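You operate a simulated robot arm through the tools that you are given. There is no shell and no other tool. Be economical: measure what you need, move in short steps, check, and stop when the job is done.

You are at the controls of a simulated robot arm. One attempt, no reset.

Task
Raise the grey machine's tank to the card's height and fill it.
Fine: the drain stands open; shut it before you fill; leave the other controls alone.

It is judged by the outcome, as a careful person would: the job done as asked, and still so three seconds after it is handed in. It fails if anything else is knocked over, pushed out of place, dropped, spilled or broken.

Robot
A 6-joint arm with a fingered hand, hanging from a carriage that runs on a rail from [-2342, -1] to [138, 0] (x, y) and turns from -344 to 344 degrees about z. Base frame: it is fixed where the carriage stands at the start and does not move with it; the origin is on the floor, on the carriage's upright axis, x ahead of it, y to its left, z up. Readings come in mm, degrees, newtons and seconds.
With the tool pointing down near the work surface it reaches from about 100 to 720 mm from the robot's upright axis, wherever it stands. Its first joint turns from -166.0 to 166.0 degrees. Places, roughly: back button [1900, 100, 900]; grey machine air knob [1500, 300, 1000]; grey machine air valve [1600, 300, 1000]; grey machine clamp button [800, 100, 900]; grey machine drain valve [700, -100, 800]; grey machine fill button [700, 100, 900]; grey machine release button [900, 100, 900]; grey machine reset button [1500, 100, 900]; height knob [600, 100, 900]; home button of the grey machine [1500, 100, 900]; next button [2000, 100, 900]; small chuck lever [1000, 100, 1000]; tank down button [500, 100, 900]; tank up button [500, 100, 900]; x minus button [1200, 100, 1000]; x plus button [1300, 100, 1000]. Payload 4 kg.
Tool frame: the origin (TCP) lies between the finger pads and is the grasp point; the fingertips stand 29 mm ahead of it; z points along the fingers, y is the line along which they close. Largest opening 100 mm; the body of the gripper starts 34 mm behind the TCP. The gripper is a hand of 5 fingers: y runs from the thumb to the fingers, the wrist lies at [-15, -114, -189] in the tool frame.
Orientation is told as [roll, pitch, yaw] about the base's x, y, z axes, in that order, counted from this pose: with the fingers straight down and the wrist toward the robot, the tool's x, y and z point along [0, 1, 0], [1, 0, 0] and [0, 0, -1] of the base frame.

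Tools
- The arm moves only by the tool jog_arm. Its argument "motion" is a list of rows, each a list of 2 entries, a list of its own where there are three numbers: the shift along the tool's x, y, z in units of 200 mm (1.0 is 200 mm), then the turn, a rotation vector about the tool's x, y, z in units of 120 degrees (1.0 is 120 degrees). In form: [[[tx, ty, tz], [ax, ay, az]], ...]. A call has 1 to 20 rows; each row is the pose to reach, as a shift and turn from the pose commanded when the call began, along the tool's axes at that moment. A call with a number of a shift or a turn outside -1 to 1 is refused whole. A row lasts 0.2 s, in which the tool goes at most 50 mm and 8.6 degrees; a call with a longer step from one row to the next is refused whole. Where a pose cannot be reached the arm comes as near as it can. A force on the tool above 40 N (or 10 N above the force at the start of the call, whichever is more), or a blocked arm, ends the call early, and 0.2 s more pass. In this call time passes only in rows, and 0.2 s behind the last. It gives the time, the measured TCP pose, the force on the tool (base axes), the opening and the grip force at its end, in the units of the frame above (readings bear some noise), with the torque about the TCP (base axes, N m) and any sound that the robot's microphone picked up, and new pictures: "pictures" is both (left out), scene, wrist or none.
- Cameras (640 x 400 px; columns grow to the right, rows downward): "scene" is now at [252.3, 19, 1710.3]; the picture's right is [0.36, -0.93, 0.00], its down [-0.87, -0.33, -0.36] and it looks along [0.34, 0.13, -0.93] (base axes); focal length 257 px, centre (320, 200). "wrist" rides on the gripper at [66, -86, -121] in the tool frame; the picture's right is [-0.76, 0.31, -0.58], its down [-0.59, -0.70, 0.40] and it looks along [-0.28, 0.64, 0.71] (tool axes); focal length 247 px, centre (320, 200). There is no depth. A picture from a camera that has moved, and an enlarged one, comes with that camera's place and axes in the base frame and with its lens.
- move_column(by): slides the trunk up (or, below 0, down) by that many mm; the arm and the scene camera ride with it, the base frame stays. It gives what a move gives, with no picture.
- steer(legs): drives the robot by 1 to 6 legs, each [ahead, left, turn to the left] in mm, mm and degrees, along the robot's own axes; the way and the turn of a leg run together, so that a leg with both is an arc; at most 1500 mm and 180 degrees a leg. The arm and the cameras ride along, it lands a little off, and it stops where it bumps. It keeps to its track: a leg is cut to what the track allows. It gives what a move gives, and a new picture of the scene camera.
- finger_targets(index, middle, ring, little, thumb_bend, thumb_turn): sets how far each is bent, from 0 (flat) to 100 (curled in); at 30 the hand is open as for a grip, at 70 the pads meet at the TCP. One left out holds its place. A second passes; each finger stops where it meets its share of the squeeze, and holds until it gets a number again. It is the only way to open and close the hand. It gives what a move gives, with no picture; readings hold the bend of each and the force on index, middle, ring, little, thumb and palm. thumb_turn goes from beside the hand (0) to across from the fingers (100), as for a grip.
- turn_head(pan, tilt): turns the head with the scene camera to pan (to the left, within 155 degrees either way) and tilt (down, from -29 to 69), counted from straight ahead of the robot. It gives what a move gives, and a new picture of the scene camera.
- inspect(camera, box): a new picture of the part [left, top, right, bottom] of that camera's present view, enlarged. The clock stands still meanwhile.
- job_done(): hands the job in; it is judged then, once.

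Go step by step. Nothing tells you exact positions but the pictures and the camera data: compare them with the known pose of the tool, close in by small moves and look again before you grip or let go. The budget is 120 turns and 260 pictures, counting those below and the enlarged ones. Unless the task says otherwise, let go and move clear before handing in.

The tools are called after "Request:" as name(argument=value, ...) on one line, values as JSON. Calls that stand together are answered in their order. jog_arm: Moves the arm, as the interface text tells. Its arguments: {"type":"object","properties":{"motion":{"type":"array","items":{"type":"array"}},"pictures":{"type":"string","enum":["both","scene","wrist","none"]}},"required":["motion"]} The other tools are called the same way: move_column (by) slides the trunk up or down; finger_targets (index, middle, ring, little, thumb_bend, thumb_turn) moves the fingers one by one; steer (legs) drives the base; turn_head (pan, tilt) turns the head that bears the scene camera; inspect (camera, box) takes an enlarged picture of a part of a camera's view; job_done () hands the job in.

At the start:

```text
time: 0.0
position: [534.2, -140.9, 1287.3]
orientation: [0.1, 0.0, 0.0]
contact_force: [-0.1, 0.1, -0.3]
moment: [0.01, -0.01, -0.02]
opening: 99.7
finger_force: 0.0
shape: jaw
bend: [30.0, 30.0, 30.0, 30.0, 30.0, 98.0]
finger forces: [0.0, 0.0, 0.1, 0.0, 0.0, 0.0]
trunk travel left (down, up): [-448.0, 152.0]
robot x, y, heading: [1.4, -0.8, 0.1]
head pan, tilt: [21.1, 68.8]
```

scene: 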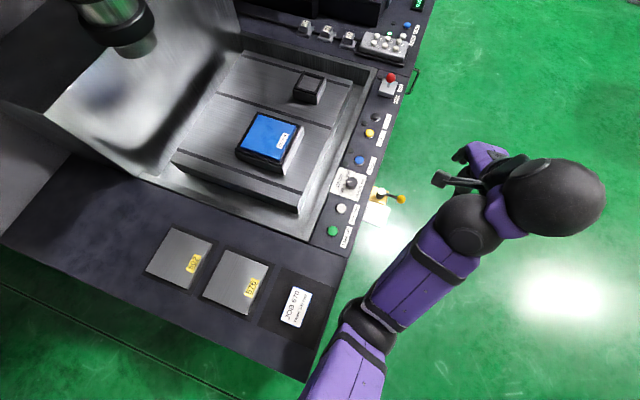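
wrist: 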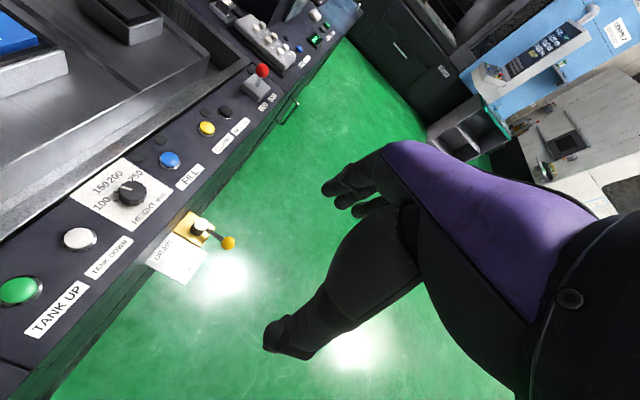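

I see the machine's front panel with tank up/down, height knob, fill button and the drain valve on the front. I'll read the card and the labels first.

Request:
inspect(camera="scene", box=[250, 260, 340, 340])

Request:
inspect(camera="scene", box=[310, 140, 430, 250])

Request:
inspect(camera="wrist", box=[0, 130, 260, 340])

```text
5.00 times, centred on (295, 300) of scene
camera zoom: at [252.3, 19.0, 1710.3], right [0.36, -0.93, 0.0], down [-0.87, -0.33, -0.36], along [0.34, 0.13, -0.93], focal length 1286 px, centre (445, -300)
```

zoom: 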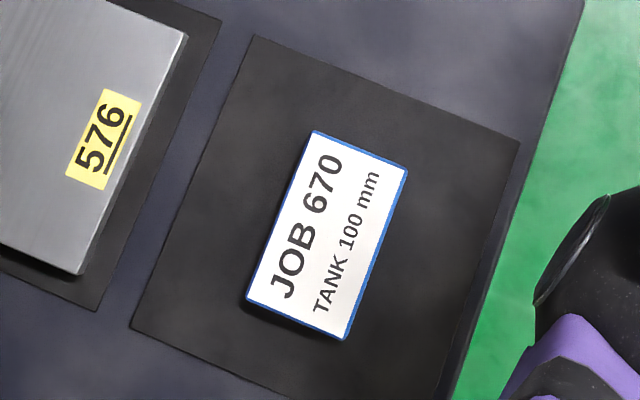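

```text
3.64 times, centred on (370, 195) of scene
camera zoom: at [252.3, 19.0, 1710.3], right [0.36, -0.93, 0.0], down [-0.87, -0.33, -0.36], along [0.34, 0.13, -0.93], focal length 936 px, centre (138, 218)
```

zoom: 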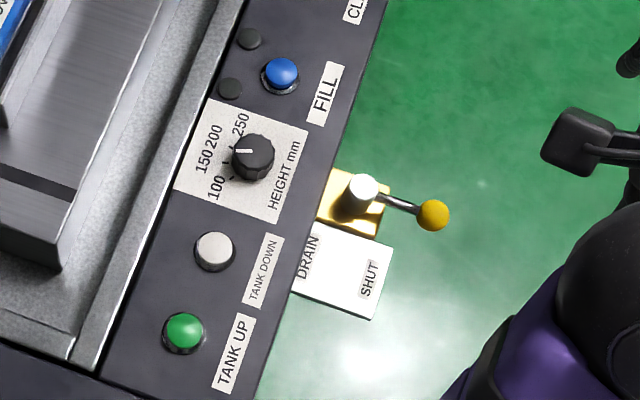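

```text
1.90 times, centred on (130, 235) of wrist
camera zoom: at [449.9, -74.8, 1407.9], right [0.31, -0.76, 0.58], down [-0.7, -0.59, -0.4], along [0.64, -0.28, -0.71], focal length 470 px, centre (682, 133)
```

zoom: 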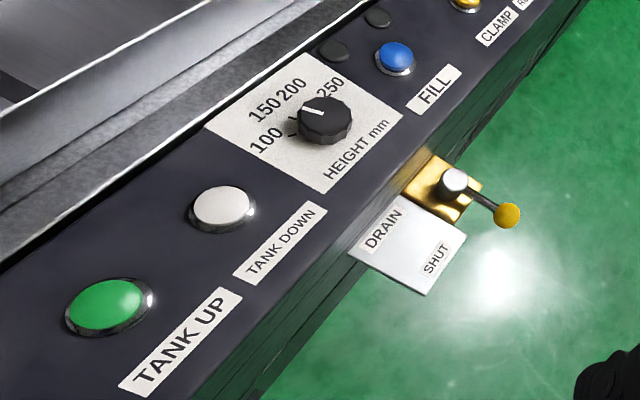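

The card says 100 mm, so I'll turn the height knob to 100, shut the drain, press TANK UP and then FILL. Estimated positions: tank up (451,54,949), knob (619,50,960), fill (711,53,949), drain pivot (674,-60,856), its ball (682,-133,837). Next I look closer at the knob scale, the drain and the hand.

Request:
inspect(camera="wrist", box=[240, 130, 480, 370])

Request:
inspect(camera="wrist", box=[80, 150, 180, 240])

Request:
inspect(camera="wrist", box=[140, 195, 250, 290])

Request:
inspect(camera="scene", box=[320, 155, 380, 205])

```text
1.67 times, centred on (360, 250) of wrist
camera zoom: at [449.9, -74.8, 1407.9], right [0.31, -0.76, 0.58], down [-0.7, -0.59, -0.4], along [0.64, -0.28, -0.71], focal length 412 px, centre (253, 117)
```

zoom: 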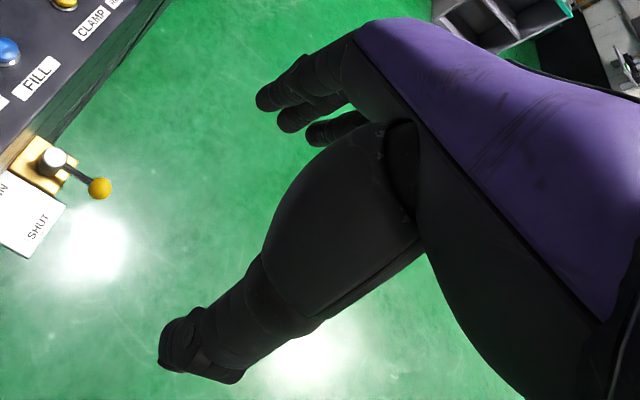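

```text
4.44 times, centred on (130, 195) of wrist
camera zoom: at [449.9, -74.8, 1407.9], right [0.31, -0.76, 0.58], down [-0.7, -0.59, -0.4], along [0.64, -0.28, -0.71], focal length 1098 px, centre (1164, 222)
```

zoom: 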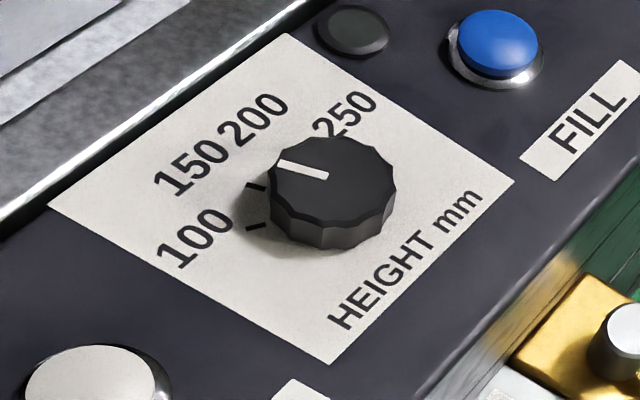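

```text
4.21 times, centred on (195, 242) of wrist
camera zoom: at [449.9, -74.8, 1407.9], right [0.31, -0.76, 0.58], down [-0.7, -0.59, -0.4], along [0.64, -0.28, -0.71], focal length 1040 px, centre (846, 21)
```

zoom: 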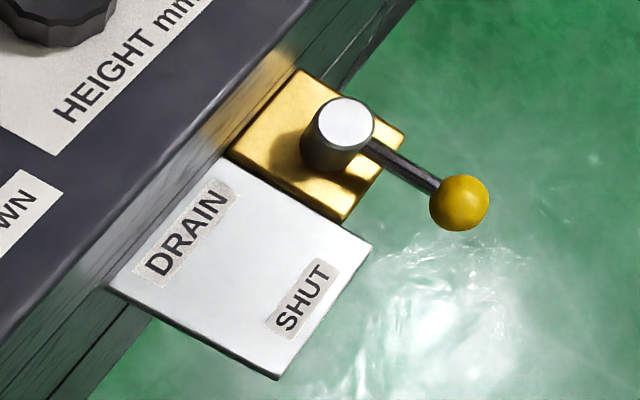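

```text
8.00 times, centred on (350, 180) of scene
camera zoom: at [252.3, 19.0, 1710.3], right [0.36, -0.93, 0.0], down [-0.87, -0.33, -0.36], along [0.34, 0.13, -0.93], focal length 2058 px, centre (80, 360)
```

zoom: 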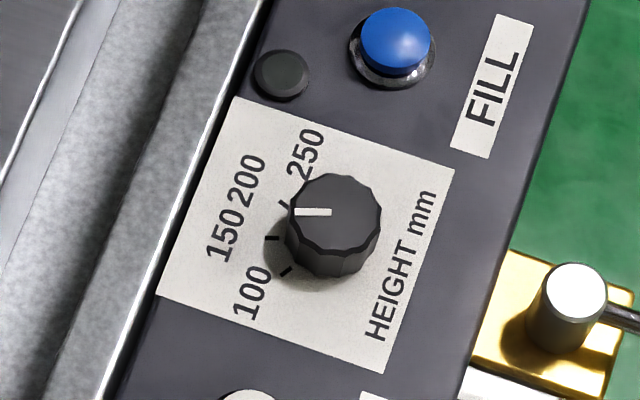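

The knob points at about 150 and must turn roughly 37° counter-clockwise seen from above; the drain lever sticks out toward -y and must swing toward SHUT (-x). I'll curl the ring and little fingers to find which side the index is on.

Request:
finger_targets(ring=100, little=100, index=50, middle=50, thumb_bend=50)

Request:
inspect(camera="wrist", box=[240, 130, 480, 370])

Request:
turn_head(pan=-10, tilt=50)

```text
time: 1.0
position: [534.3, -139.8, 1288.4]
orientation: [0.0, -0.2, 0.0]
contact_force: [0.2, 0.3, -0.3]
moment: [-0.03, -0.04, 0.0]
opening: 50.7
finger_force: 0.1
shape: fingers
bend: [50.0, 50.0, 100.0, 100.0, 50.0, 98.0]
finger forces: [0.0, 0.0, 0.0, 0.0, 0.1, 0.0]
trunk travel left (down, up): [-448.0, 152.0]
robot x, y, heading: [0.9, -2.2, -0.0]
head pan, tilt: [21.1, 68.8]
```

```text
1.67 times, centred on (360, 250) of wrist
camera zoom: at [449.9, -74.8, 1407.9], right [0.31, -0.76, 0.58], down [-0.7, -0.59, -0.4], along [0.64, -0.28, -0.71], focal length 412 px, centre (253, 117)
```

zoom: 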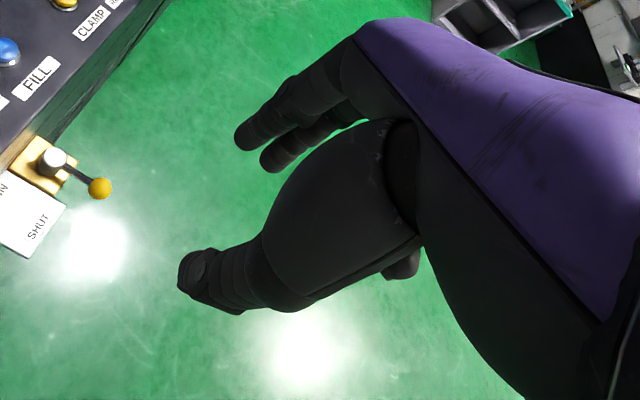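

```text
time: 2.0
position: [534.6, -140.3, 1287.4]
orientation: [0.0, -0.1, -0.1]
contact_force: [-0.5, -1.1, -0.2]
moment: [-0.02, -0.01, -0.01]
opening: 50.2
finger_force: 0.0
shape: fingers
bend: [50.0, 50.0, 100.0, 100.0, 50.0, 98.0]
finger forces: [0.0, 0.0, 0.0, 0.0, 0.0, 0.0]
trunk travel left (down, up): [-448.0, 152.0]
robot x, y, heading: [-0.0, -3.5, -0.1]
head pan, tilt: [-10.0, 50.0]
camera scene: at [275.9, -14.4, 1732.2], right [-0.17, -0.98, 0.0], down [-0.75, 0.13, -0.64], along [0.63, -0.11, -0.77], focal length 257 px, centre (320, 200)
```

scene: 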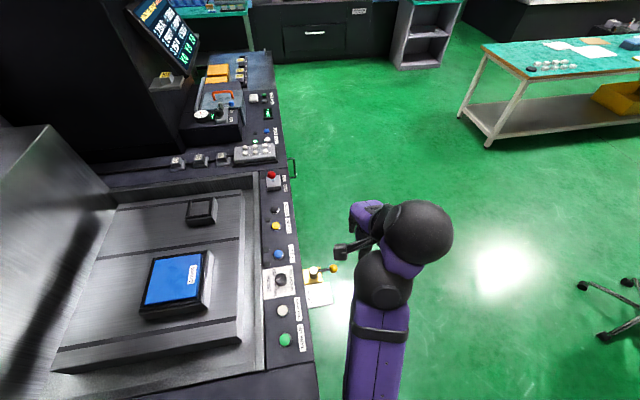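

Index and middle are on the +x side and the thumb on the -x side, roughly centred on the TCP. I'll drive 100 mm ahead for comfortable reach to all controls.

Request:
steer(legs=[[100, 0, 0]])

```text
time: 3.1
position: [634.4, -140.4, 1288.0]
orientation: [0.0, 0.0, 0.0]
contact_force: [0.1, 0.4, 0.3]
moment: [-0.02, -0.01, -0.02]
opening: 50.5
finger_force: 0.0
shape: fingers
bend: [50.0, 50.0, 100.0, 100.0, 50.0, 98.0]
finger forces: [0.0, 0.0, 0.0, 0.1, 0.0, 0.0]
trunk travel left (down, up): [-448.0, 152.0]
robot x, y, heading: [102.0, 1.1, -0.1]
head pan, tilt: [-10.0, 50.0]
camera scene: at [375.5, -14.4, 1732.2], right [-0.17, -0.98, 0.0], down [-0.75, 0.13, -0.64], along [0.63, -0.11, -0.77], focal length 257 px, centre (320, 200)
```

scene: 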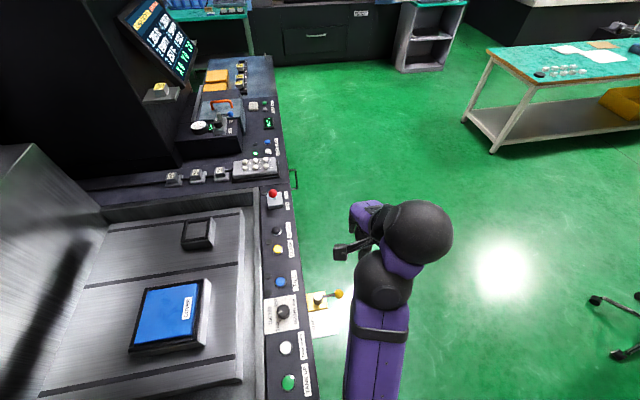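

Clear space above; I move the hand over the knob at z≈1088.

Request:
jog_arm(motion=[[[0.16, -0.013, 0.16], [0, 0, 0]], [[0.32, -0.025, 0.32], [0, 0, 0]], [[0.48, -0.04, 0.48], [0, 0, 0]], [[0.64, -0.05, 0.64], [0, 0, 0]], [[0.8, -0.063, 0.82], [0, 0, 0]], [[0.95, -0.075, 1.0], [0, 0, 0]]])

Request:
turn_head(pan=20, tilt=68)

```text
time: 4.5
position: [638.1, 45.8, 1112.2]
orientation: [0.9, -1.4, 0.7]
contact_force: [-0.2, 0.8, -0.3]
moment: [0.02, -0.04, 0.0]
opening: 50.5
finger_force: 0.1
shape: fingers
bend: [50.0, 50.0, 100.0, 100.0, 50.0, 98.0]
finger forces: [0.0, 0.1, 0.2, 0.0, 0.1, 0.0]
out of reach, approached as far as the arm can: row 6
trunk travel left (down, up): [-448.0, 152.0]
robot x, y, heading: [102.1, -2.1, 0.2]
head pan, tilt: [-10.0, 50.0]
camera scene: at [375.5, -14.0, 1732.2], right [-0.17, -0.98, 0.0], down [-0.75, 0.13, -0.64], along [0.63, -0.11, -0.77], focal length 257 px, centre (320, 200)
camera wrist: at [549.3, 108.4, 1231.1], right [0.3, -0.76, 0.57], down [-0.69, -0.59, -0.42], along [0.66, -0.26, -0.7], focal length 247 px, centre (320, 200)
```

scene: 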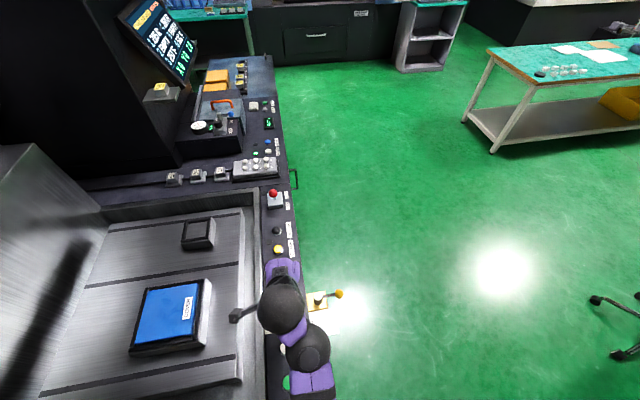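
wrist: 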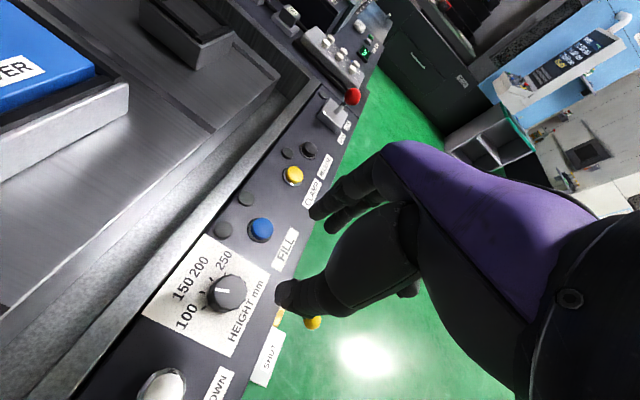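

```text
time: 5.5
position: [637.0, 43.4, 1113.8]
orientation: [0.8, -1.3, 0.5]
contact_force: [-0.6, -0.3, 0.4]
moment: [0.0, 0.0, 0.02]
opening: 50.3
finger_force: 0.0
shape: fingers
bend: [50.0, 50.0, 100.0, 100.0, 50.0, 98.0]
finger forces: [0.1, 0.0, 0.0, 0.0, 0.0, 0.0]
trunk travel left (down, up): [-448.0, 152.0]
robot x, y, heading: [97.4, 0.6, -0.1]
head pan, tilt: [20.0, 68.0]
camera scene: at [353.2, 18.4, 1711.1], right [0.34, -0.94, 0.0], down [-0.87, -0.32, -0.38], along [0.35, 0.13, -0.93], focal length 257 px, centre (320, 200)
```

scene: 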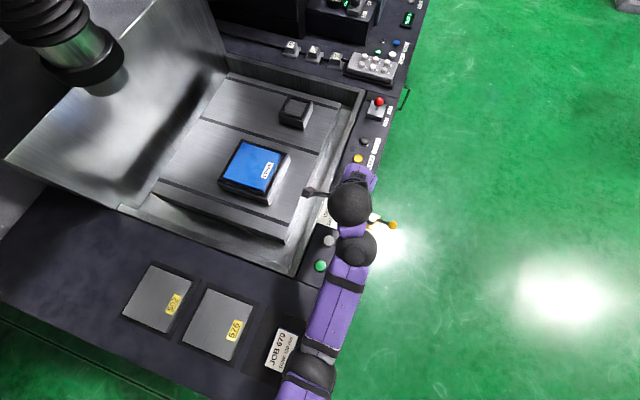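

The arm cannot get lower here, so I lower the trunk, then correct xy while keeping the fingertips above the knob.

Request:
move_column(by=-90)

Request:
jog_arm(motion=[[[0.03, -0.08, 0], [0, 0, 0]]], pictures="wrist")

```text
time: 6.7
position: [638.0, 45.2, 1021.6]
orientation: [0.8, -1.2, 0.6]
contact_force: [0.2, -1.2, -0.3]
moment: [-0.02, 0.01, -0.03]
opening: 50.3
finger_force: 0.2
shape: fingers
bend: [50.0, 50.0, 100.0, 100.0, 50.0, 98.0]
finger forces: [0.1, 0.0, 0.1, 0.0, 0.0, 0.0]
trunk travel left (down, up): [-358.0, 242.0]
robot x, y, heading: [101.1, -2.7, -0.0]
head pan, tilt: [20.0, 68.0]
```

```text
time: 7.1
position: [620.7, 50.9, 1022.7]
orientation: [0.8, -1.2, 0.5]
contact_force: [0.1, 1.2, 1.1]
moment: [0.0, 0.01, 0.0]
opening: 50.4
finger_force: 0.0
shape: fingers
bend: [50.0, 50.0, 100.0, 100.0, 50.0, 98.0]
finger forces: [0.1, 0.0, 0.1, 0.0, 0.0, 0.0]
trunk travel left (down, up): [-358.0, 242.0]
robot x, y, heading: [99.2, 1.6, -0.1]
head pan, tilt: [20.0, 68.0]
camera wrist: at [533.5, 112.8, 1141.0], right [0.3, -0.76, 0.57], down [-0.69, -0.59, -0.42], along [0.66, -0.27, -0.7], focal length 247 px, centre (320, 200)
```

wrist: 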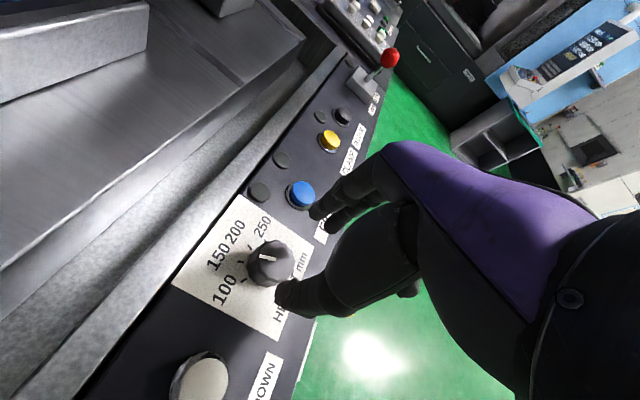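

Knob centre now estimated (621,57), top z≈956. I shift +6 in y and descend part way, then check alignment.

Request:
jog_arm(motion=[[[0.03, 0, 0.05], [0, 0, 0]], [[0.03, 0, 0.14], [0, 0, 0]]], pictures="wrist")

Request:
inspect(camera="wrist", box=[200, 160, 400, 340])

```text
time: 7.7
position: [645.1, 68.2, 1028.6]
orientation: [2.5, -2.8, 1.8]
contact_force: [0.6, -0.7, -1.2]
moment: [0.01, 0.01, 0.01]
opening: 50.2
finger_force: 0.1
shape: fingers
bend: [50.0, 50.0, 100.0, 100.0, 50.0, 98.0]
finger forces: [0.1, 0.0, 0.0, 0.0, 0.1, 0.0]
out of reach, approached as far as the arm can: row 1, 2
trunk travel left (down, up): [-358.0, 242.0]
robot x, y, heading: [99.7, 0.9, 0.1]
head pan, tilt: [20.0, 68.0]
camera wrist: at [551.7, 126.2, 1147.0], right [0.3, -0.77, 0.56], down [-0.66, -0.59, -0.46], along [0.68, -0.23, -0.69], focal length 247 px, centre (320, 200)
```

wrist: 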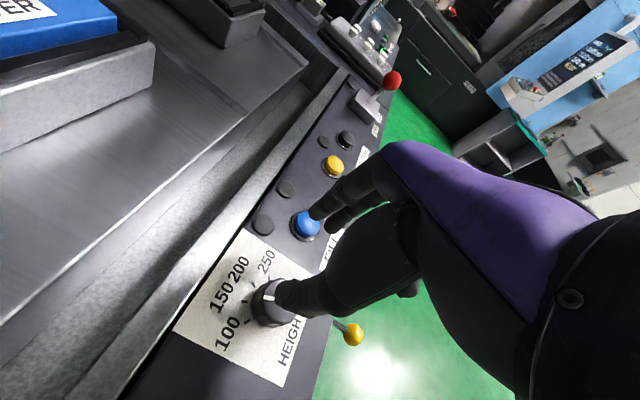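

```text
2.22 times, centred on (300, 250) of wrist
camera zoom: at [551.7, 126.2, 1147.0], right [0.3, -0.77, 0.56], down [-0.66, -0.59, -0.46], along [0.68, -0.23, -0.69], focal length 549 px, centre (364, 89)
```

zoom: 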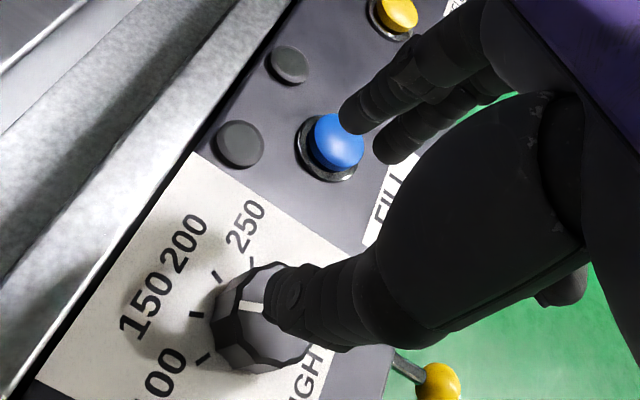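

The arm hits a limit low down, so I raise the hand by 200 mm, straighten it, and then lower the trunk by the same amount to gain working room.

Request:
jog_arm(motion=[[[0, 0, -0.2], [0, 0, 0]], [[-0.02, -0.04, -0.4], [0.023, -0.021, 0.015]], [[-0.04, -0.08, -0.6], [0.023, -0.021, 0.015]], [[-0.055, -0.12, -0.8], [0.023, -0.021, 0.015]], [[-0.055, -0.12, -1.0], [0.023, -0.021, 0.015]]], pictures="none")

Request:
move_column(by=-180)

Request:
jog_arm(motion=[[[0, 0, 0], [0, 0, 0]]])

```text
time: 8.9
position: [609.7, 40.2, 1170.3]
orientation: [-1.7, 1.4, -1.1]
contact_force: [0.2, 0.2, -0.2]
moment: [0.02, -0.01, 0.05]
opening: 50.1
finger_force: 0.0
shape: fingers
bend: [50.0, 50.0, 100.0, 100.0, 50.0, 98.0]
finger forces: [0.0, 0.1, 0.0, 0.1, 0.1, 0.1]
out of reach, approached as far as the arm can: row 5
trunk travel left (down, up): [-358.0, 242.0]
robot x, y, heading: [100.3, 2.0, -0.0]
head pan, tilt: [20.0, 68.0]
```

```text
time: 10.9
position: [646.5, 44.2, 1091.3]
orientation: [-1.1, -6.8, -1.1]
contact_force: [2.8, 0.8, 1.5]
moment: [0.0, 0.27, 0.04]
opening: 49.9
finger_force: 0.0
shape: fingers
bend: [50.0, 50.0, 100.0, 100.0, 50.0, 98.0]
finger forces: [0.0, 0.0, 0.0, 0.1, 0.0, 0.0]
trunk travel left (down, up): [-208.0, 392.0]
robot x, y, heading: [100.4, -2.2, 0.2]
head pan, tilt: [20.0, 68.0]
stopped: the arm was blocked; the commanded pose is now the measured one
```

```text
time: 11.3
position: [635.5, 43.6, 1087.4]
orientation: [-1.1, -6.2, -1.1]
contact_force: [-0.8, 0.0, 0.3]
moment: [-0.02, -0.04, 0.04]
opening: 50.2
finger_force: 0.1
shape: fingers
bend: [50.0, 50.0, 100.0, 100.0, 50.0, 98.0]
finger forces: [0.0, 0.1, 0.0, 0.1, 0.0, 0.0]
trunk travel left (down, up): [-208.0, 392.0]
robot x, y, heading: [95.8, 0.4, 0.2]
head pan, tilt: [20.0, 68.0]
camera scene: at [349.6, 18.7, 1469.4], right [0.34, -0.94, 0.0], down [-0.87, -0.32, -0.38], along [0.35, 0.13, -0.93], focal length 257 px, centre (320, 200)
camera wrist: at [538.1, 113.1, 1196.9], right [0.23, -0.75, 0.62], down [-0.67, -0.58, -0.46], along [0.71, -0.31, -0.63], focal length 247 px, centre (320, 200)
```

scene: 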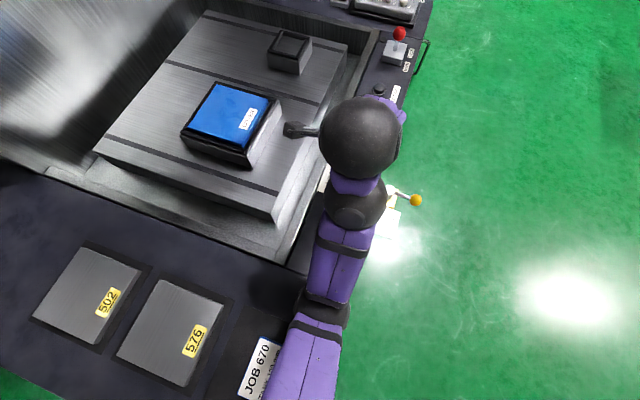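
wrist: 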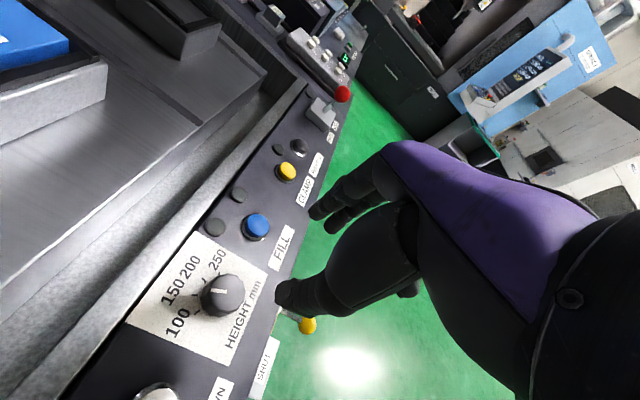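

The arm got blocked on the way down, probably the elbow over the bench, so I raise the trunk right away and check that nothing has moved.

Request:
move_column(by=120)

Request:
turn_head(pan=0, tilt=69)

Request:
turn_head(pan=60, tilt=69)

```text
time: 12.8
position: [633.5, 43.7, 1208.0]
orientation: [-1.1, -6.1, -1.0]
contact_force: [-0.8, -0.2, 0.4]
moment: [-0.04, 0.01, -0.02]
opening: 50.3
finger_force: 0.0
shape: fingers
bend: [50.0, 50.0, 100.0, 100.0, 50.0, 98.0]
finger forces: [0.0, 0.0, 0.1, 0.0, 0.0, 0.0]
trunk travel left (down, up): [-328.0, 272.0]
robot x, y, heading: [93.2, 1.9, -0.1]
head pan, tilt: [20.0, 68.0]
```

```text
time: 13.6
position: [633.8, 43.4, 1207.4]
orientation: [-1.1, -6.1, -1.1]
contact_force: [-0.2, 0.1, -0.7]
moment: [-0.02, 0.04, 0.0]
opening: 50.1
finger_force: 0.1
shape: fingers
bend: [50.0, 50.0, 100.0, 100.0, 50.0, 98.0]
finger forces: [0.0, 0.0, 0.0, 0.0, 0.1, 0.0]
trunk travel left (down, up): [-328.0, 272.0]
robot x, y, heading: [96.4, 1.3, 0.3]
head pan, tilt: [0.0, 68.8]
camera scene: at [351.6, -0.7, 1589.5], right [0.0, -1.0, 0.0], down [-0.93, 0.0, -0.36], along [0.36, 0.0, -0.93], focal length 257 px, centre (320, 200)
```

scene: 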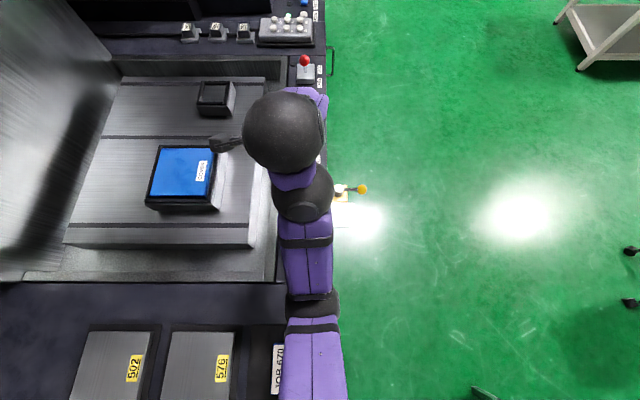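

```text
time: 14.9
position: [632.7, 43.3, 1208.1]
orientation: [-1.1, -6.1, -1.0]
contact_force: [-0.5, 0.4, 1.0]
moment: [0.03, 0.02, -0.04]
opening: 50.1
finger_force: 0.1
shape: fingers
bend: [50.0, 50.0, 100.0, 100.0, 50.0, 98.0]
finger forces: [0.0, 0.0, 0.1, 0.0, 0.0, 0.1]
trunk travel left (down, up): [-328.0, 272.0]
robot x, y, heading: [95.7, 2.8, 0.3]
head pan, tilt: [60.0, 68.8]
camera scene: at [323.6, 47.7, 1589.5], right [0.87, -0.5, 0.0], down [-0.47, -0.81, -0.36], along [0.18, 0.31, -0.93], focal length 257 px, centre (320, 200)
```

scene: 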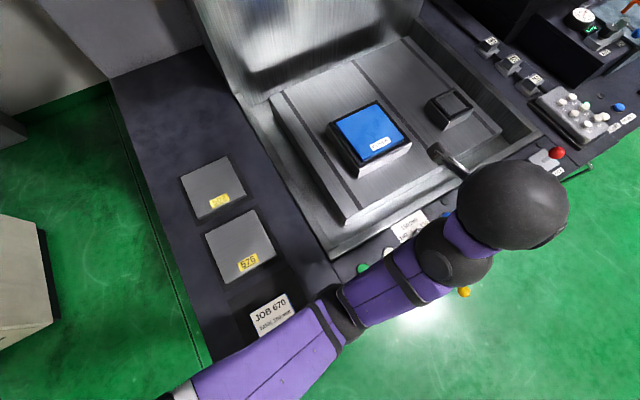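

The low elbow sits over the bench; a straighter arm would lift it. I raise the trunk a little, drive back so the knob is about 660 mm from the axis, then reach out.

Request:
move_column(by=80)

Request:
steer(legs=[[-140, 0, 0]])

Request:
jog_arm(motion=[[[0.03, 0.2, 0.1], [-0.025, 0.009, -0.009]], [[0.06, 0.4, 0.2], [-0.051, 0.009, -0.009]], [[0.06, 0.6, 0.3], [-0.051, 0.009, -0.009]]])

```text
time: 16.1
position: [632.9, 43.5, 1288.1]
orientation: [-1.1, -6.1, -1.1]
contact_force: [-0.2, -0.1, 0.2]
moment: [-0.03, 0.03, -0.03]
opening: 50.0
finger_force: 0.1
shape: fingers
bend: [50.0, 50.0, 100.0, 100.0, 50.0, 98.0]
finger forces: [0.0, 0.0, 0.1, 0.0, 0.0, 0.0]
trunk travel left (down, up): [-408.0, 192.0]
robot x, y, heading: [98.0, 1.7, -0.0]
head pan, tilt: [60.0, 68.8]
```

```text
time: 17.4
position: [493.4, 43.2, 1289.1]
orientation: [-1.2, -6.1, -1.0]
contact_force: [0.1, 0.3, -0.1]
moment: [0.06, -0.04, -0.03]
opening: 50.0
finger_force: 0.0
shape: fingers
bend: [50.0, 50.0, 100.0, 100.0, 50.0, 98.0]
finger forces: [0.1, 0.1, 0.0, 0.0, 0.0, 0.1]
trunk travel left (down, up): [-408.0, 192.0]
robot x, y, heading: [-43.5, -1.3, -0.1]
head pan, tilt: [60.0, 68.8]
camera scene: at [183.5, 47.6, 1669.5], right [0.87, -0.5, 0.0], down [-0.47, -0.81, -0.36], along [0.18, 0.31, -0.93], focal length 257 px, centre (320, 200)
```

scene: 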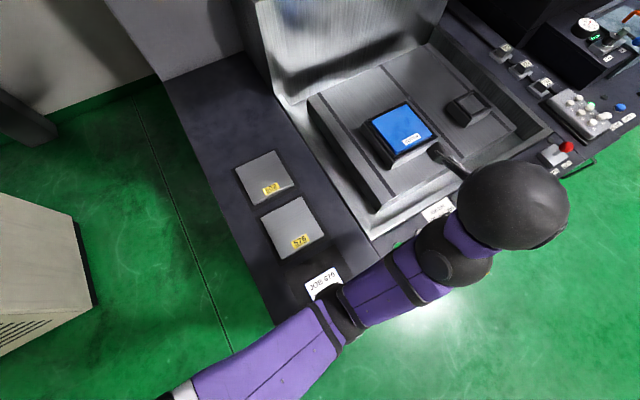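

```text
time: 18.2
position: [620.9, 50.4, 1242.9]
orientation: [0.1, -12.2, -0.1]
contact_force: [-0.8, 0.9, -0.9]
moment: [-0.03, -0.08, -0.04]
opening: 50.1
finger_force: 0.1
shape: fingers
bend: [50.0, 50.0, 100.0, 100.0, 50.0, 98.0]
finger forces: [0.1, 0.0, 0.0, 0.0, 0.0, 0.1]
trunk travel left (down, up): [-408.0, 192.0]
robot x, y, heading: [-42.3, 0.0, -0.0]
head pan, tilt: [60.0, 68.8]
camera scene: at [183.7, 47.7, 1669.6], right [0.87, -0.5, 0.0], down [-0.47, -0.81, -0.36], along [0.18, 0.31, -0.93], focal length 257 px, centre (320, 200)
camera wrist: at [512.1, 116.5, 1342.8], right [0.18, -0.76, 0.63], down [-0.6, -0.59, -0.54], along [0.78, -0.28, -0.56], focal length 247 px, centre (320, 200)
```

scene: 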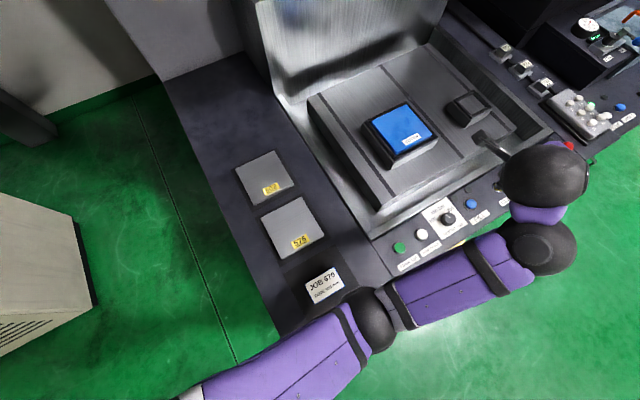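
wrist: 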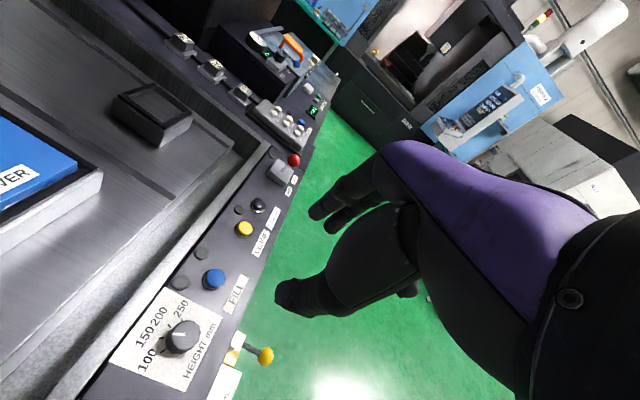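

The elbow now hangs outside the bench edge, good. I straighten the pitch (sign now known) and come down 120 mm.

Request:
jog_arm(motion=[[[0.01, -0.04, 0.19], [0.05, 0, 0]], [[0.03, -0.08, 0.39], [0.102, 0, 0]], [[0.03, -0.126, 0.587], [0.102, 0, 0]]])

```text
time: 19.0
position: [621.4, 61.2, 1144.0]
orientation: [1.8, -1.1, 1.4]
contact_force: [0.1, -0.4, 0.1]
moment: [0.07, 0.05, -0.02]
opening: 50.0
finger_force: 0.0
shape: fingers
bend: [50.0, 50.0, 100.0, 100.0, 50.0, 98.0]
finger forces: [0.1, 0.0, 0.1, 0.1, 0.0, 0.0]
out of reach, approached as far as the arm can: row 2, 3
trunk travel left (down, up): [-408.0, 192.0]
robot x, y, heading: [-44.5, 1.2, 0.2]
head pan, tilt: [60.0, 68.8]
camera scene: at [184.1, 47.7, 1669.9], right [0.87, -0.5, 0.0], down [-0.46, -0.81, -0.36], along [0.18, 0.31, -0.93], focal length 257 px, centre (320, 200)
camera wrist: at [533.4, 119.6, 1264.9], right [0.32, -0.77, 0.56], down [-0.68, -0.59, -0.43], along [0.66, -0.24, -0.71], focal length 247 px, centre (320, 200)
```

scene: 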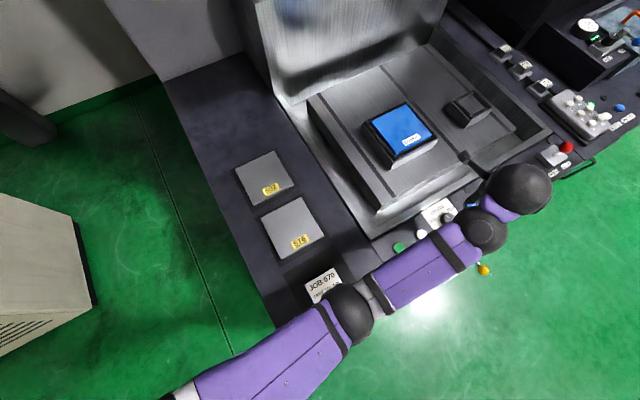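
wrist: 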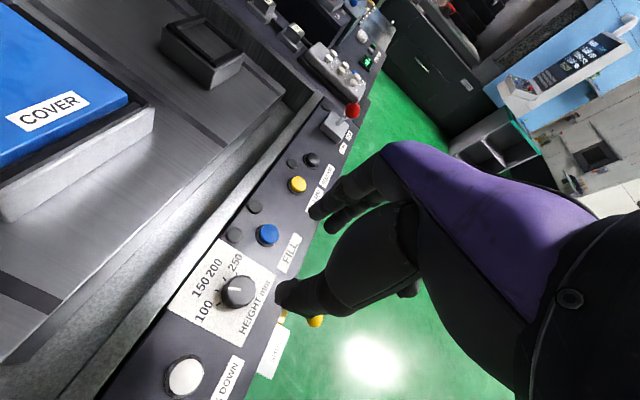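

Geometry shows the elbow is now high (z≈1250), so I can lower the trunk in this configuration. I go down 120 mm and look.

Request:
move_column(by=-110)

Request:
jog_arm(motion=[[[0, 0, 0], [0, 0, 0]]])

```text
time: 20.4
position: [620.3, 58.3, 1032.6]
orientation: [1.8, -0.8, 1.3]
contact_force: [-0.1, 0.2, -0.4]
moment: [-0.04, 0.03, 0.04]
opening: 49.9
finger_force: 0.0
shape: fingers
bend: [50.0, 50.0, 100.0, 100.0, 50.0, 98.0]
finger forces: [0.1, 0.0, 0.0, 0.0, 0.0, 0.1]
trunk travel left (down, up): [-298.0, 302.0]
robot x, y, heading: [-42.9, -0.4, 0.1]
head pan, tilt: [60.0, 68.8]
```

```text
time: 20.8
position: [620.9, 58.1, 1033.6]
orientation: [1.8, -0.9, 1.4]
contact_force: [0.1, 0.7, 0.6]
moment: [0.0, -0.02, 0.0]
opening: 50.1
finger_force: 0.0
shape: fingers
bend: [50.0, 50.0, 100.0, 100.0, 50.0, 98.0]
finger forces: [0.0, 0.0, 0.0, 0.0, 0.1, 0.1]
trunk travel left (down, up): [-298.0, 302.0]
robot x, y, heading: [-40.9, 0.6, 0.1]
head pan, tilt: [60.0, 68.8]
camera scene: at [183.5, 47.6, 1559.6], right [0.87, -0.5, 0.0], down [-0.47, -0.81, -0.36], along [0.18, 0.31, -0.93], focal length 257 px, centre (320, 200)
camera wrist: at [532.5, 118.7, 1154.0], right [0.32, -0.77, 0.56], down [-0.68, -0.59, -0.43], along [0.66, -0.25, -0.71], focal length 247 px, centre (320, 200)
```

scene: 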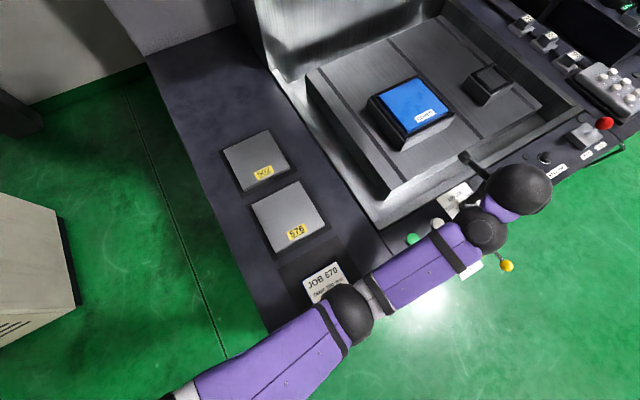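
wrist: 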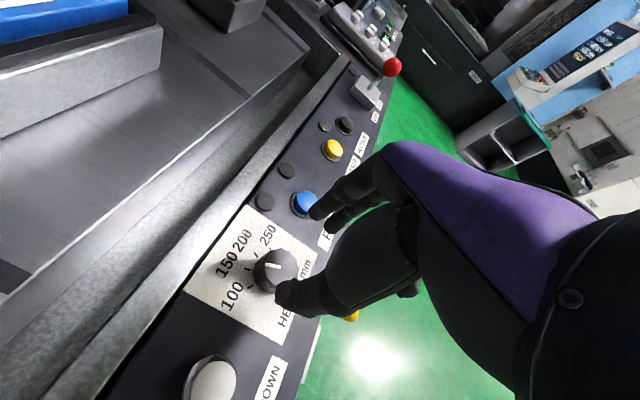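

Alignment looks right. I continue down 40 mm and check from the wrist view.

Request:
move_column(by=-38)

Request:
inspect(camera="wrist", box=[200, 160, 400, 340])

Request:
inspect(camera="scene", box=[380, 130, 580, 290])

```text
time: 21.7
position: [621.3, 58.7, 995.2]
orientation: [1.7, -0.9, 1.2]
contact_force: [0.6, -0.3, 0.8]
moment: [0.01, -0.02, 0.03]
opening: 50.2
finger_force: 0.0
shape: fingers
bend: [50.0, 50.0, 100.0, 100.0, 50.0, 98.0]
finger forces: [0.0, 0.0, 0.0, 0.1, 0.0, 0.0]
trunk travel left (down, up): [-260.0, 340.0]
robot x, y, heading: [-47.2, -1.6, -0.1]
head pan, tilt: [60.0, 68.8]
```

```text
2.22 times, centred on (300, 250) of wrist
camera zoom: at [532.6, 118.7, 1116.0], right [0.32, -0.77, 0.56], down [-0.68, -0.59, -0.43], along [0.66, -0.25, -0.71], focal length 549 px, centre (364, 89)
```

zoom: 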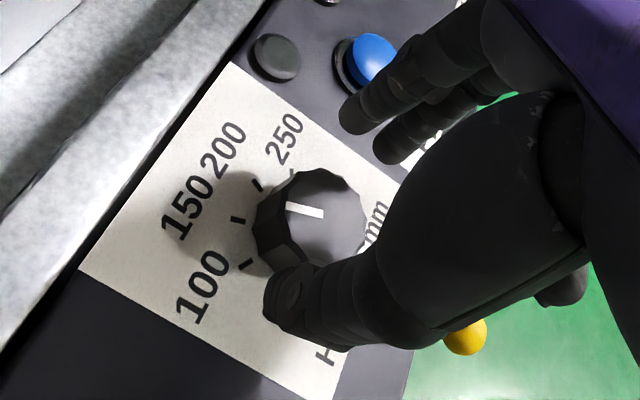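

```text
2.50 times, centred on (480, 210) of scene
camera zoom: at [183.6, 47.6, 1521.5], right [0.87, -0.5, 0.0], down [-0.47, -0.81, -0.36], along [0.18, 0.31, -0.93], focal length 643 px, centre (-80, 175)
```

zoom: 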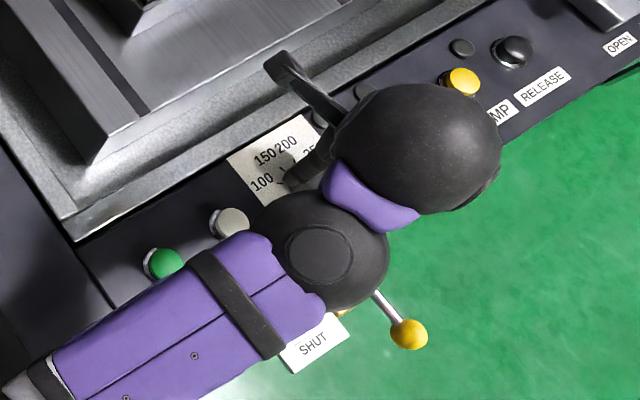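

Knob centre (621,60) matches the TCP. I lower another 24 mm so the fingertips straddle the knob, and check.

Request:
move_column(by=-23)

Request:
inspect(camera="wrist", box=[200, 160, 400, 340])

```text
time: 22.4
position: [621.1, 59.1, 972.3]
orientation: [1.8, -0.9, 1.4]
contact_force: [-0.1, 0.7, 0.0]
moment: [0.01, 0.01, 0.0]
opening: 50.4
finger_force: 0.0
shape: fingers
bend: [50.0, 50.0, 100.0, 100.0, 50.0, 98.0]
finger forces: [0.0, 0.1, 0.1, 0.0, 0.1, 0.1]
trunk travel left (down, up): [-237.0, 363.0]
robot x, y, heading: [-43.4, -0.8, 0.2]
head pan, tilt: [60.0, 68.8]
```

```text
2.22 times, centred on (300, 250) of wrist
camera zoom: at [532.6, 118.7, 1093.0], right [0.32, -0.77, 0.56], down [-0.68, -0.59, -0.43], along [0.66, -0.25, -0.71], focal length 549 px, centre (364, 89)
```

zoom: 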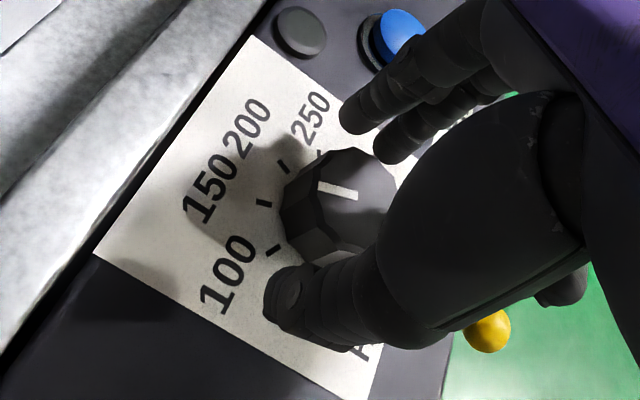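

The fingertips now bracket the knob; I close index, middle and thumb gently.

Request:
finger_targets(index=63, middle=63, thumb_bend=63)

Request:
inspect(camera="wrist", box=[200, 160, 400, 340])

```text
time: 23.4
position: [621.4, 59.6, 972.5]
orientation: [1.8, -0.9, 1.3]
contact_force: [7.6, 0.1, 3.6]
moment: [-0.05, -0.28, 0.08]
opening: 18.6
finger_force: 3.8
shape: fingers
bend: [63.0, 56.0, 100.0, 100.0, 63.0, 98.0]
finger forces: [0.0, 7.4, 0.1, 0.0, 0.0, 0.0]
trunk travel left (down, up): [-237.0, 363.0]
robot x, y, heading: [-44.8, -1.0, 0.0]
head pan, tilt: [60.0, 68.8]
```

```text
2.22 times, centred on (300, 250) of wrist
camera zoom: at [534.1, 118.6, 1094.1], right [0.31, -0.77, 0.56], down [-0.68, -0.59, -0.43], along [0.66, -0.25, -0.71], focal length 549 px, centre (364, 89)
```

zoom: 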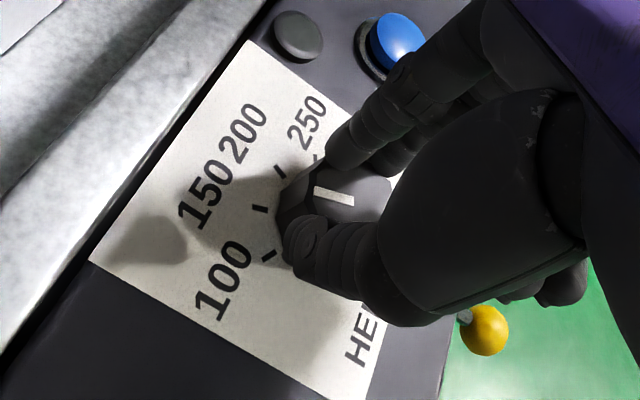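

Only the middle finger touches the knob; index passes beside it, so the hand sits about 10 mm too far in +y and a bit high. I open, shift -10 mm in y, lower 5 mm and close again.

Request:
finger_targets(index=48, middle=48, thumb_bend=48)

Request:
jog_arm(motion=[[[-0.05, 0, 0], [0, 0, 0]]], pictures="none")

Request:
move_column(by=-5)

Request:
inspect(camera="wrist", box=[200, 160, 400, 340])

```text
time: 24.4
position: [620.1, 58.1, 972.0]
orientation: [1.9, -1.0, 1.3]
contact_force: [0.1, -0.7, 0.2]
moment: [0.0, 0.0, 0.01]
opening: 54.8
finger_force: 0.0
shape: fingers
bend: [48.0, 48.0, 100.0, 100.0, 48.0, 98.0]
finger forces: [0.0, 0.0, 0.0, 0.1, 0.0, 0.1]
trunk travel left (down, up): [-237.0, 363.0]
robot x, y, heading: [-44.4, -0.3, 0.1]
head pan, tilt: [60.0, 68.8]
```

```text
time: 24.8
position: [621.2, 48.9, 972.9]
orientation: [1.8, -0.9, 1.4]
contact_force: [-0.3, -0.1, 0.2]
moment: [0.01, -0.02, -0.02]
opening: 54.6
finger_force: 0.0
shape: fingers
bend: [48.0, 48.0, 100.0, 100.0, 48.0, 98.0]
finger forces: [0.0, 0.1, 0.0, 0.0, 0.0, 0.0]
trunk travel left (down, up): [-237.0, 363.0]
robot x, y, heading: [-43.6, 0.1, 0.1]
head pan, tilt: [60.0, 68.8]
```

```text
time: 25.3
position: [621.6, 49.0, 967.9]
orientation: [1.8, -1.0, 1.4]
contact_force: [0.6, 0.6, -0.1]
moment: [-0.01, -0.02, 0.05]
opening: 54.8
finger_force: 0.1
shape: fingers
bend: [48.0, 48.0, 100.0, 100.0, 48.0, 98.0]
finger forces: [0.0, 0.0, 0.1, 0.0, 0.1, 0.0]
trunk travel left (down, up): [-232.0, 368.0]
robot x, y, heading: [-45.5, 0.4, 0.1]
head pan, tilt: [60.0, 68.8]
```

```text
2.22 times, centred on (300, 250) of wrist
camera zoom: at [532.8, 108.8, 1087.9], right [0.32, -0.77, 0.56], down [-0.68, -0.59, -0.43], along [0.66, -0.25, -0.71], focal length 549 px, centre (364, 89)
```

zoom: 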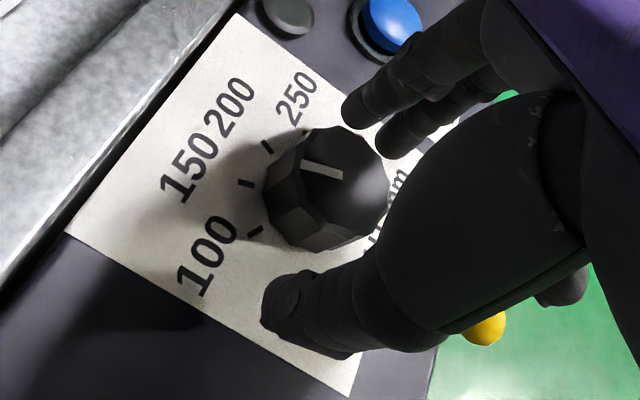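

The knob now sits between both fingers and the thumb. I close again.

Request:
finger_targets(index=64, middle=64, thumb_bend=64)

Request:
inspect(camera="wrist", box=[200, 160, 400, 340])

```text
time: 26.3
position: [623.4, 49.6, 969.0]
orientation: [1.8, -1.0, 1.4]
contact_force: [11.7, -0.3, -1.1]
moment: [0.01, -0.31, -0.02]
opening: 32.2
finger_force: 7.8
shape: fingers
bend: [54.0, 59.0, 100.0, 100.0, 62.0, 97.0]
finger forces: [8.9, 4.6, 0.0, 0.0, 2.2, 0.0]
trunk travel left (down, up): [-232.0, 368.0]
robot x, y, heading: [-44.3, -0.1, 0.2]
head pan, tilt: [60.0, 68.8]
```

```text
2.22 times, centred on (300, 250) of wrist
camera zoom: at [534.9, 108.7, 1089.1], right [0.31, -0.77, 0.56], down [-0.68, -0.59, -0.43], along [0.66, -0.25, -0.71], focal length 549 px, centre (364, 89)
```

zoom: 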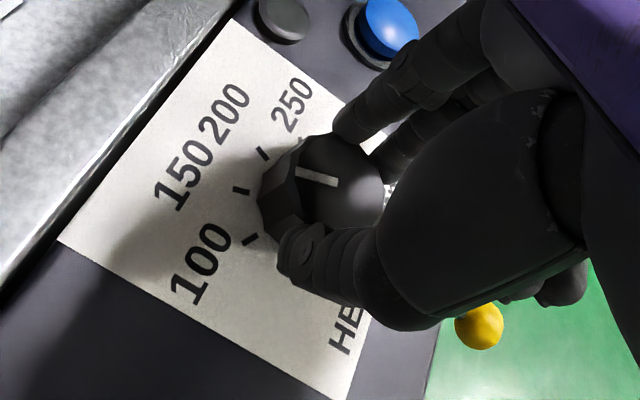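

All three pads hold the knob. I rotate the hand counter-clockwise about 36° in small steps.

Request:
jog_arm(motion=[[[-0.001, 0.003, 0], [0, 0, -0.05]], [[-0.002, 0.006, 0], [0, 0, -0.1]], [[-0.004, 0.009, 0], [0, 0, -0.15]], [[-0.005, 0.011, 0], [0, 0, -0.2]], [[-0.006, 0.014, 0], [0, 0, -0.25]], [[-0.008, 0.016, 0], [0, 0, -0.3]]], pictures="wrist")

Request:
inspect(camera="wrist", box=[200, 160, 400, 340])

```text
time: 27.7
position: [625.9, 48.3, 968.6]
orientation: [0.9, -1.9, 37.5]
contact_force: [8.3, 2.9, 1.2]
moment: [0.05, -0.17, -0.04]
opening: 32.0
finger_force: 7.6
shape: fingers
bend: [55.0, 59.0, 100.0, 100.0, 62.0, 98.0]
finger forces: [7.6, 5.3, 0.0, 0.0, 3.5, 0.0]
trunk travel left (down, up): [-232.0, 368.0]
robot x, y, heading: [-45.6, 1.0, 0.2]
head pan, tilt: [60.0, 68.8]
camera wrist: at [516.8, 44.6, 1086.5], right [0.69, -0.43, 0.57], down [-0.19, -0.88, -0.43], along [0.69, 0.19, -0.7], focal length 247 px, centre (320, 200)
```

wrist: 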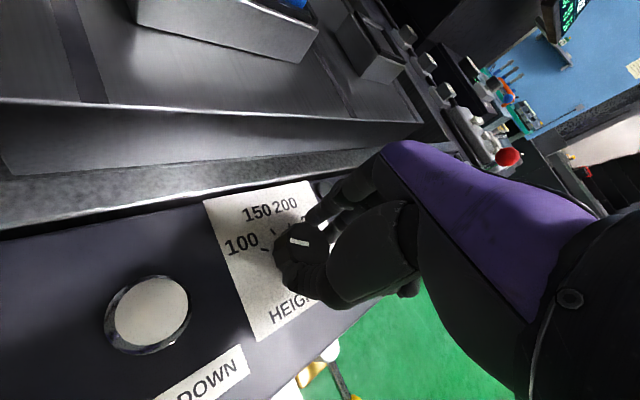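

```text
2.22 times, centred on (300, 250) of wrist
camera zoom: at [516.8, 44.6, 1086.5], right [0.69, -0.43, 0.57], down [-0.19, -0.88, -0.43], along [0.69, 0.19, -0.7], focal length 549 px, centre (364, 89)
```

zoom: 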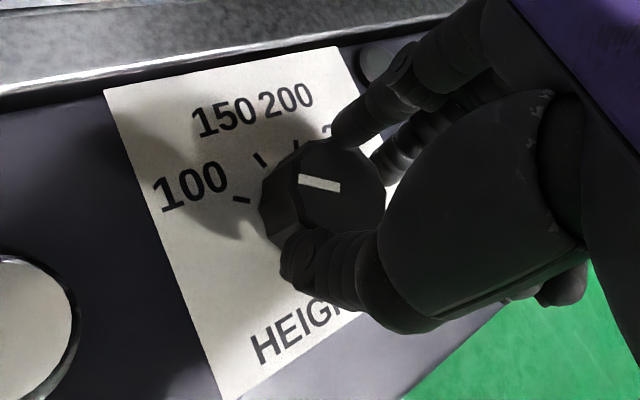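

The pointer turned with the hand and now reads ≈147°, with the 100 tick at ≈148°. I release and look.

Request:
finger_targets(index=45, middle=45, thumb_bend=45)

Request:
inspect(camera="wrist", box=[220, 190, 340, 300])

```text
time: 28.7
position: [623.3, 46.9, 967.2]
orientation: [0.9, -1.7, 37.3]
contact_force: [0.2, 0.5, -0.5]
moment: [0.01, 0.02, 0.0]
opening: 62.1
finger_force: 0.0
shape: fingers
bend: [45.0, 45.0, 100.0, 100.0, 45.0, 98.0]
finger forces: [0.1, 0.0, 0.0, 0.0, 0.1, 0.1]
trunk travel left (down, up): [-232.0, 368.0]
robot x, y, heading: [-47.1, -2.4, 0.1]
head pan, tilt: [60.0, 68.8]
```

```text
3.64 times, centred on (280, 245) of wrist
camera zoom: at [515.3, 44.1, 1085.6], right [0.69, -0.43, 0.57], down [-0.2, -0.88, -0.43], along [0.69, 0.19, -0.7], focal length 898 px, centre (466, 36)
```

zoom: 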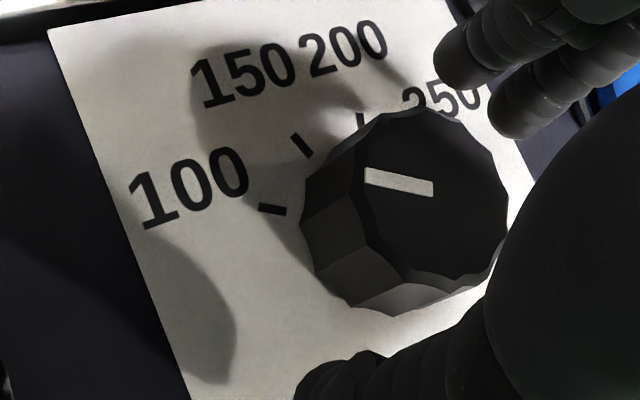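

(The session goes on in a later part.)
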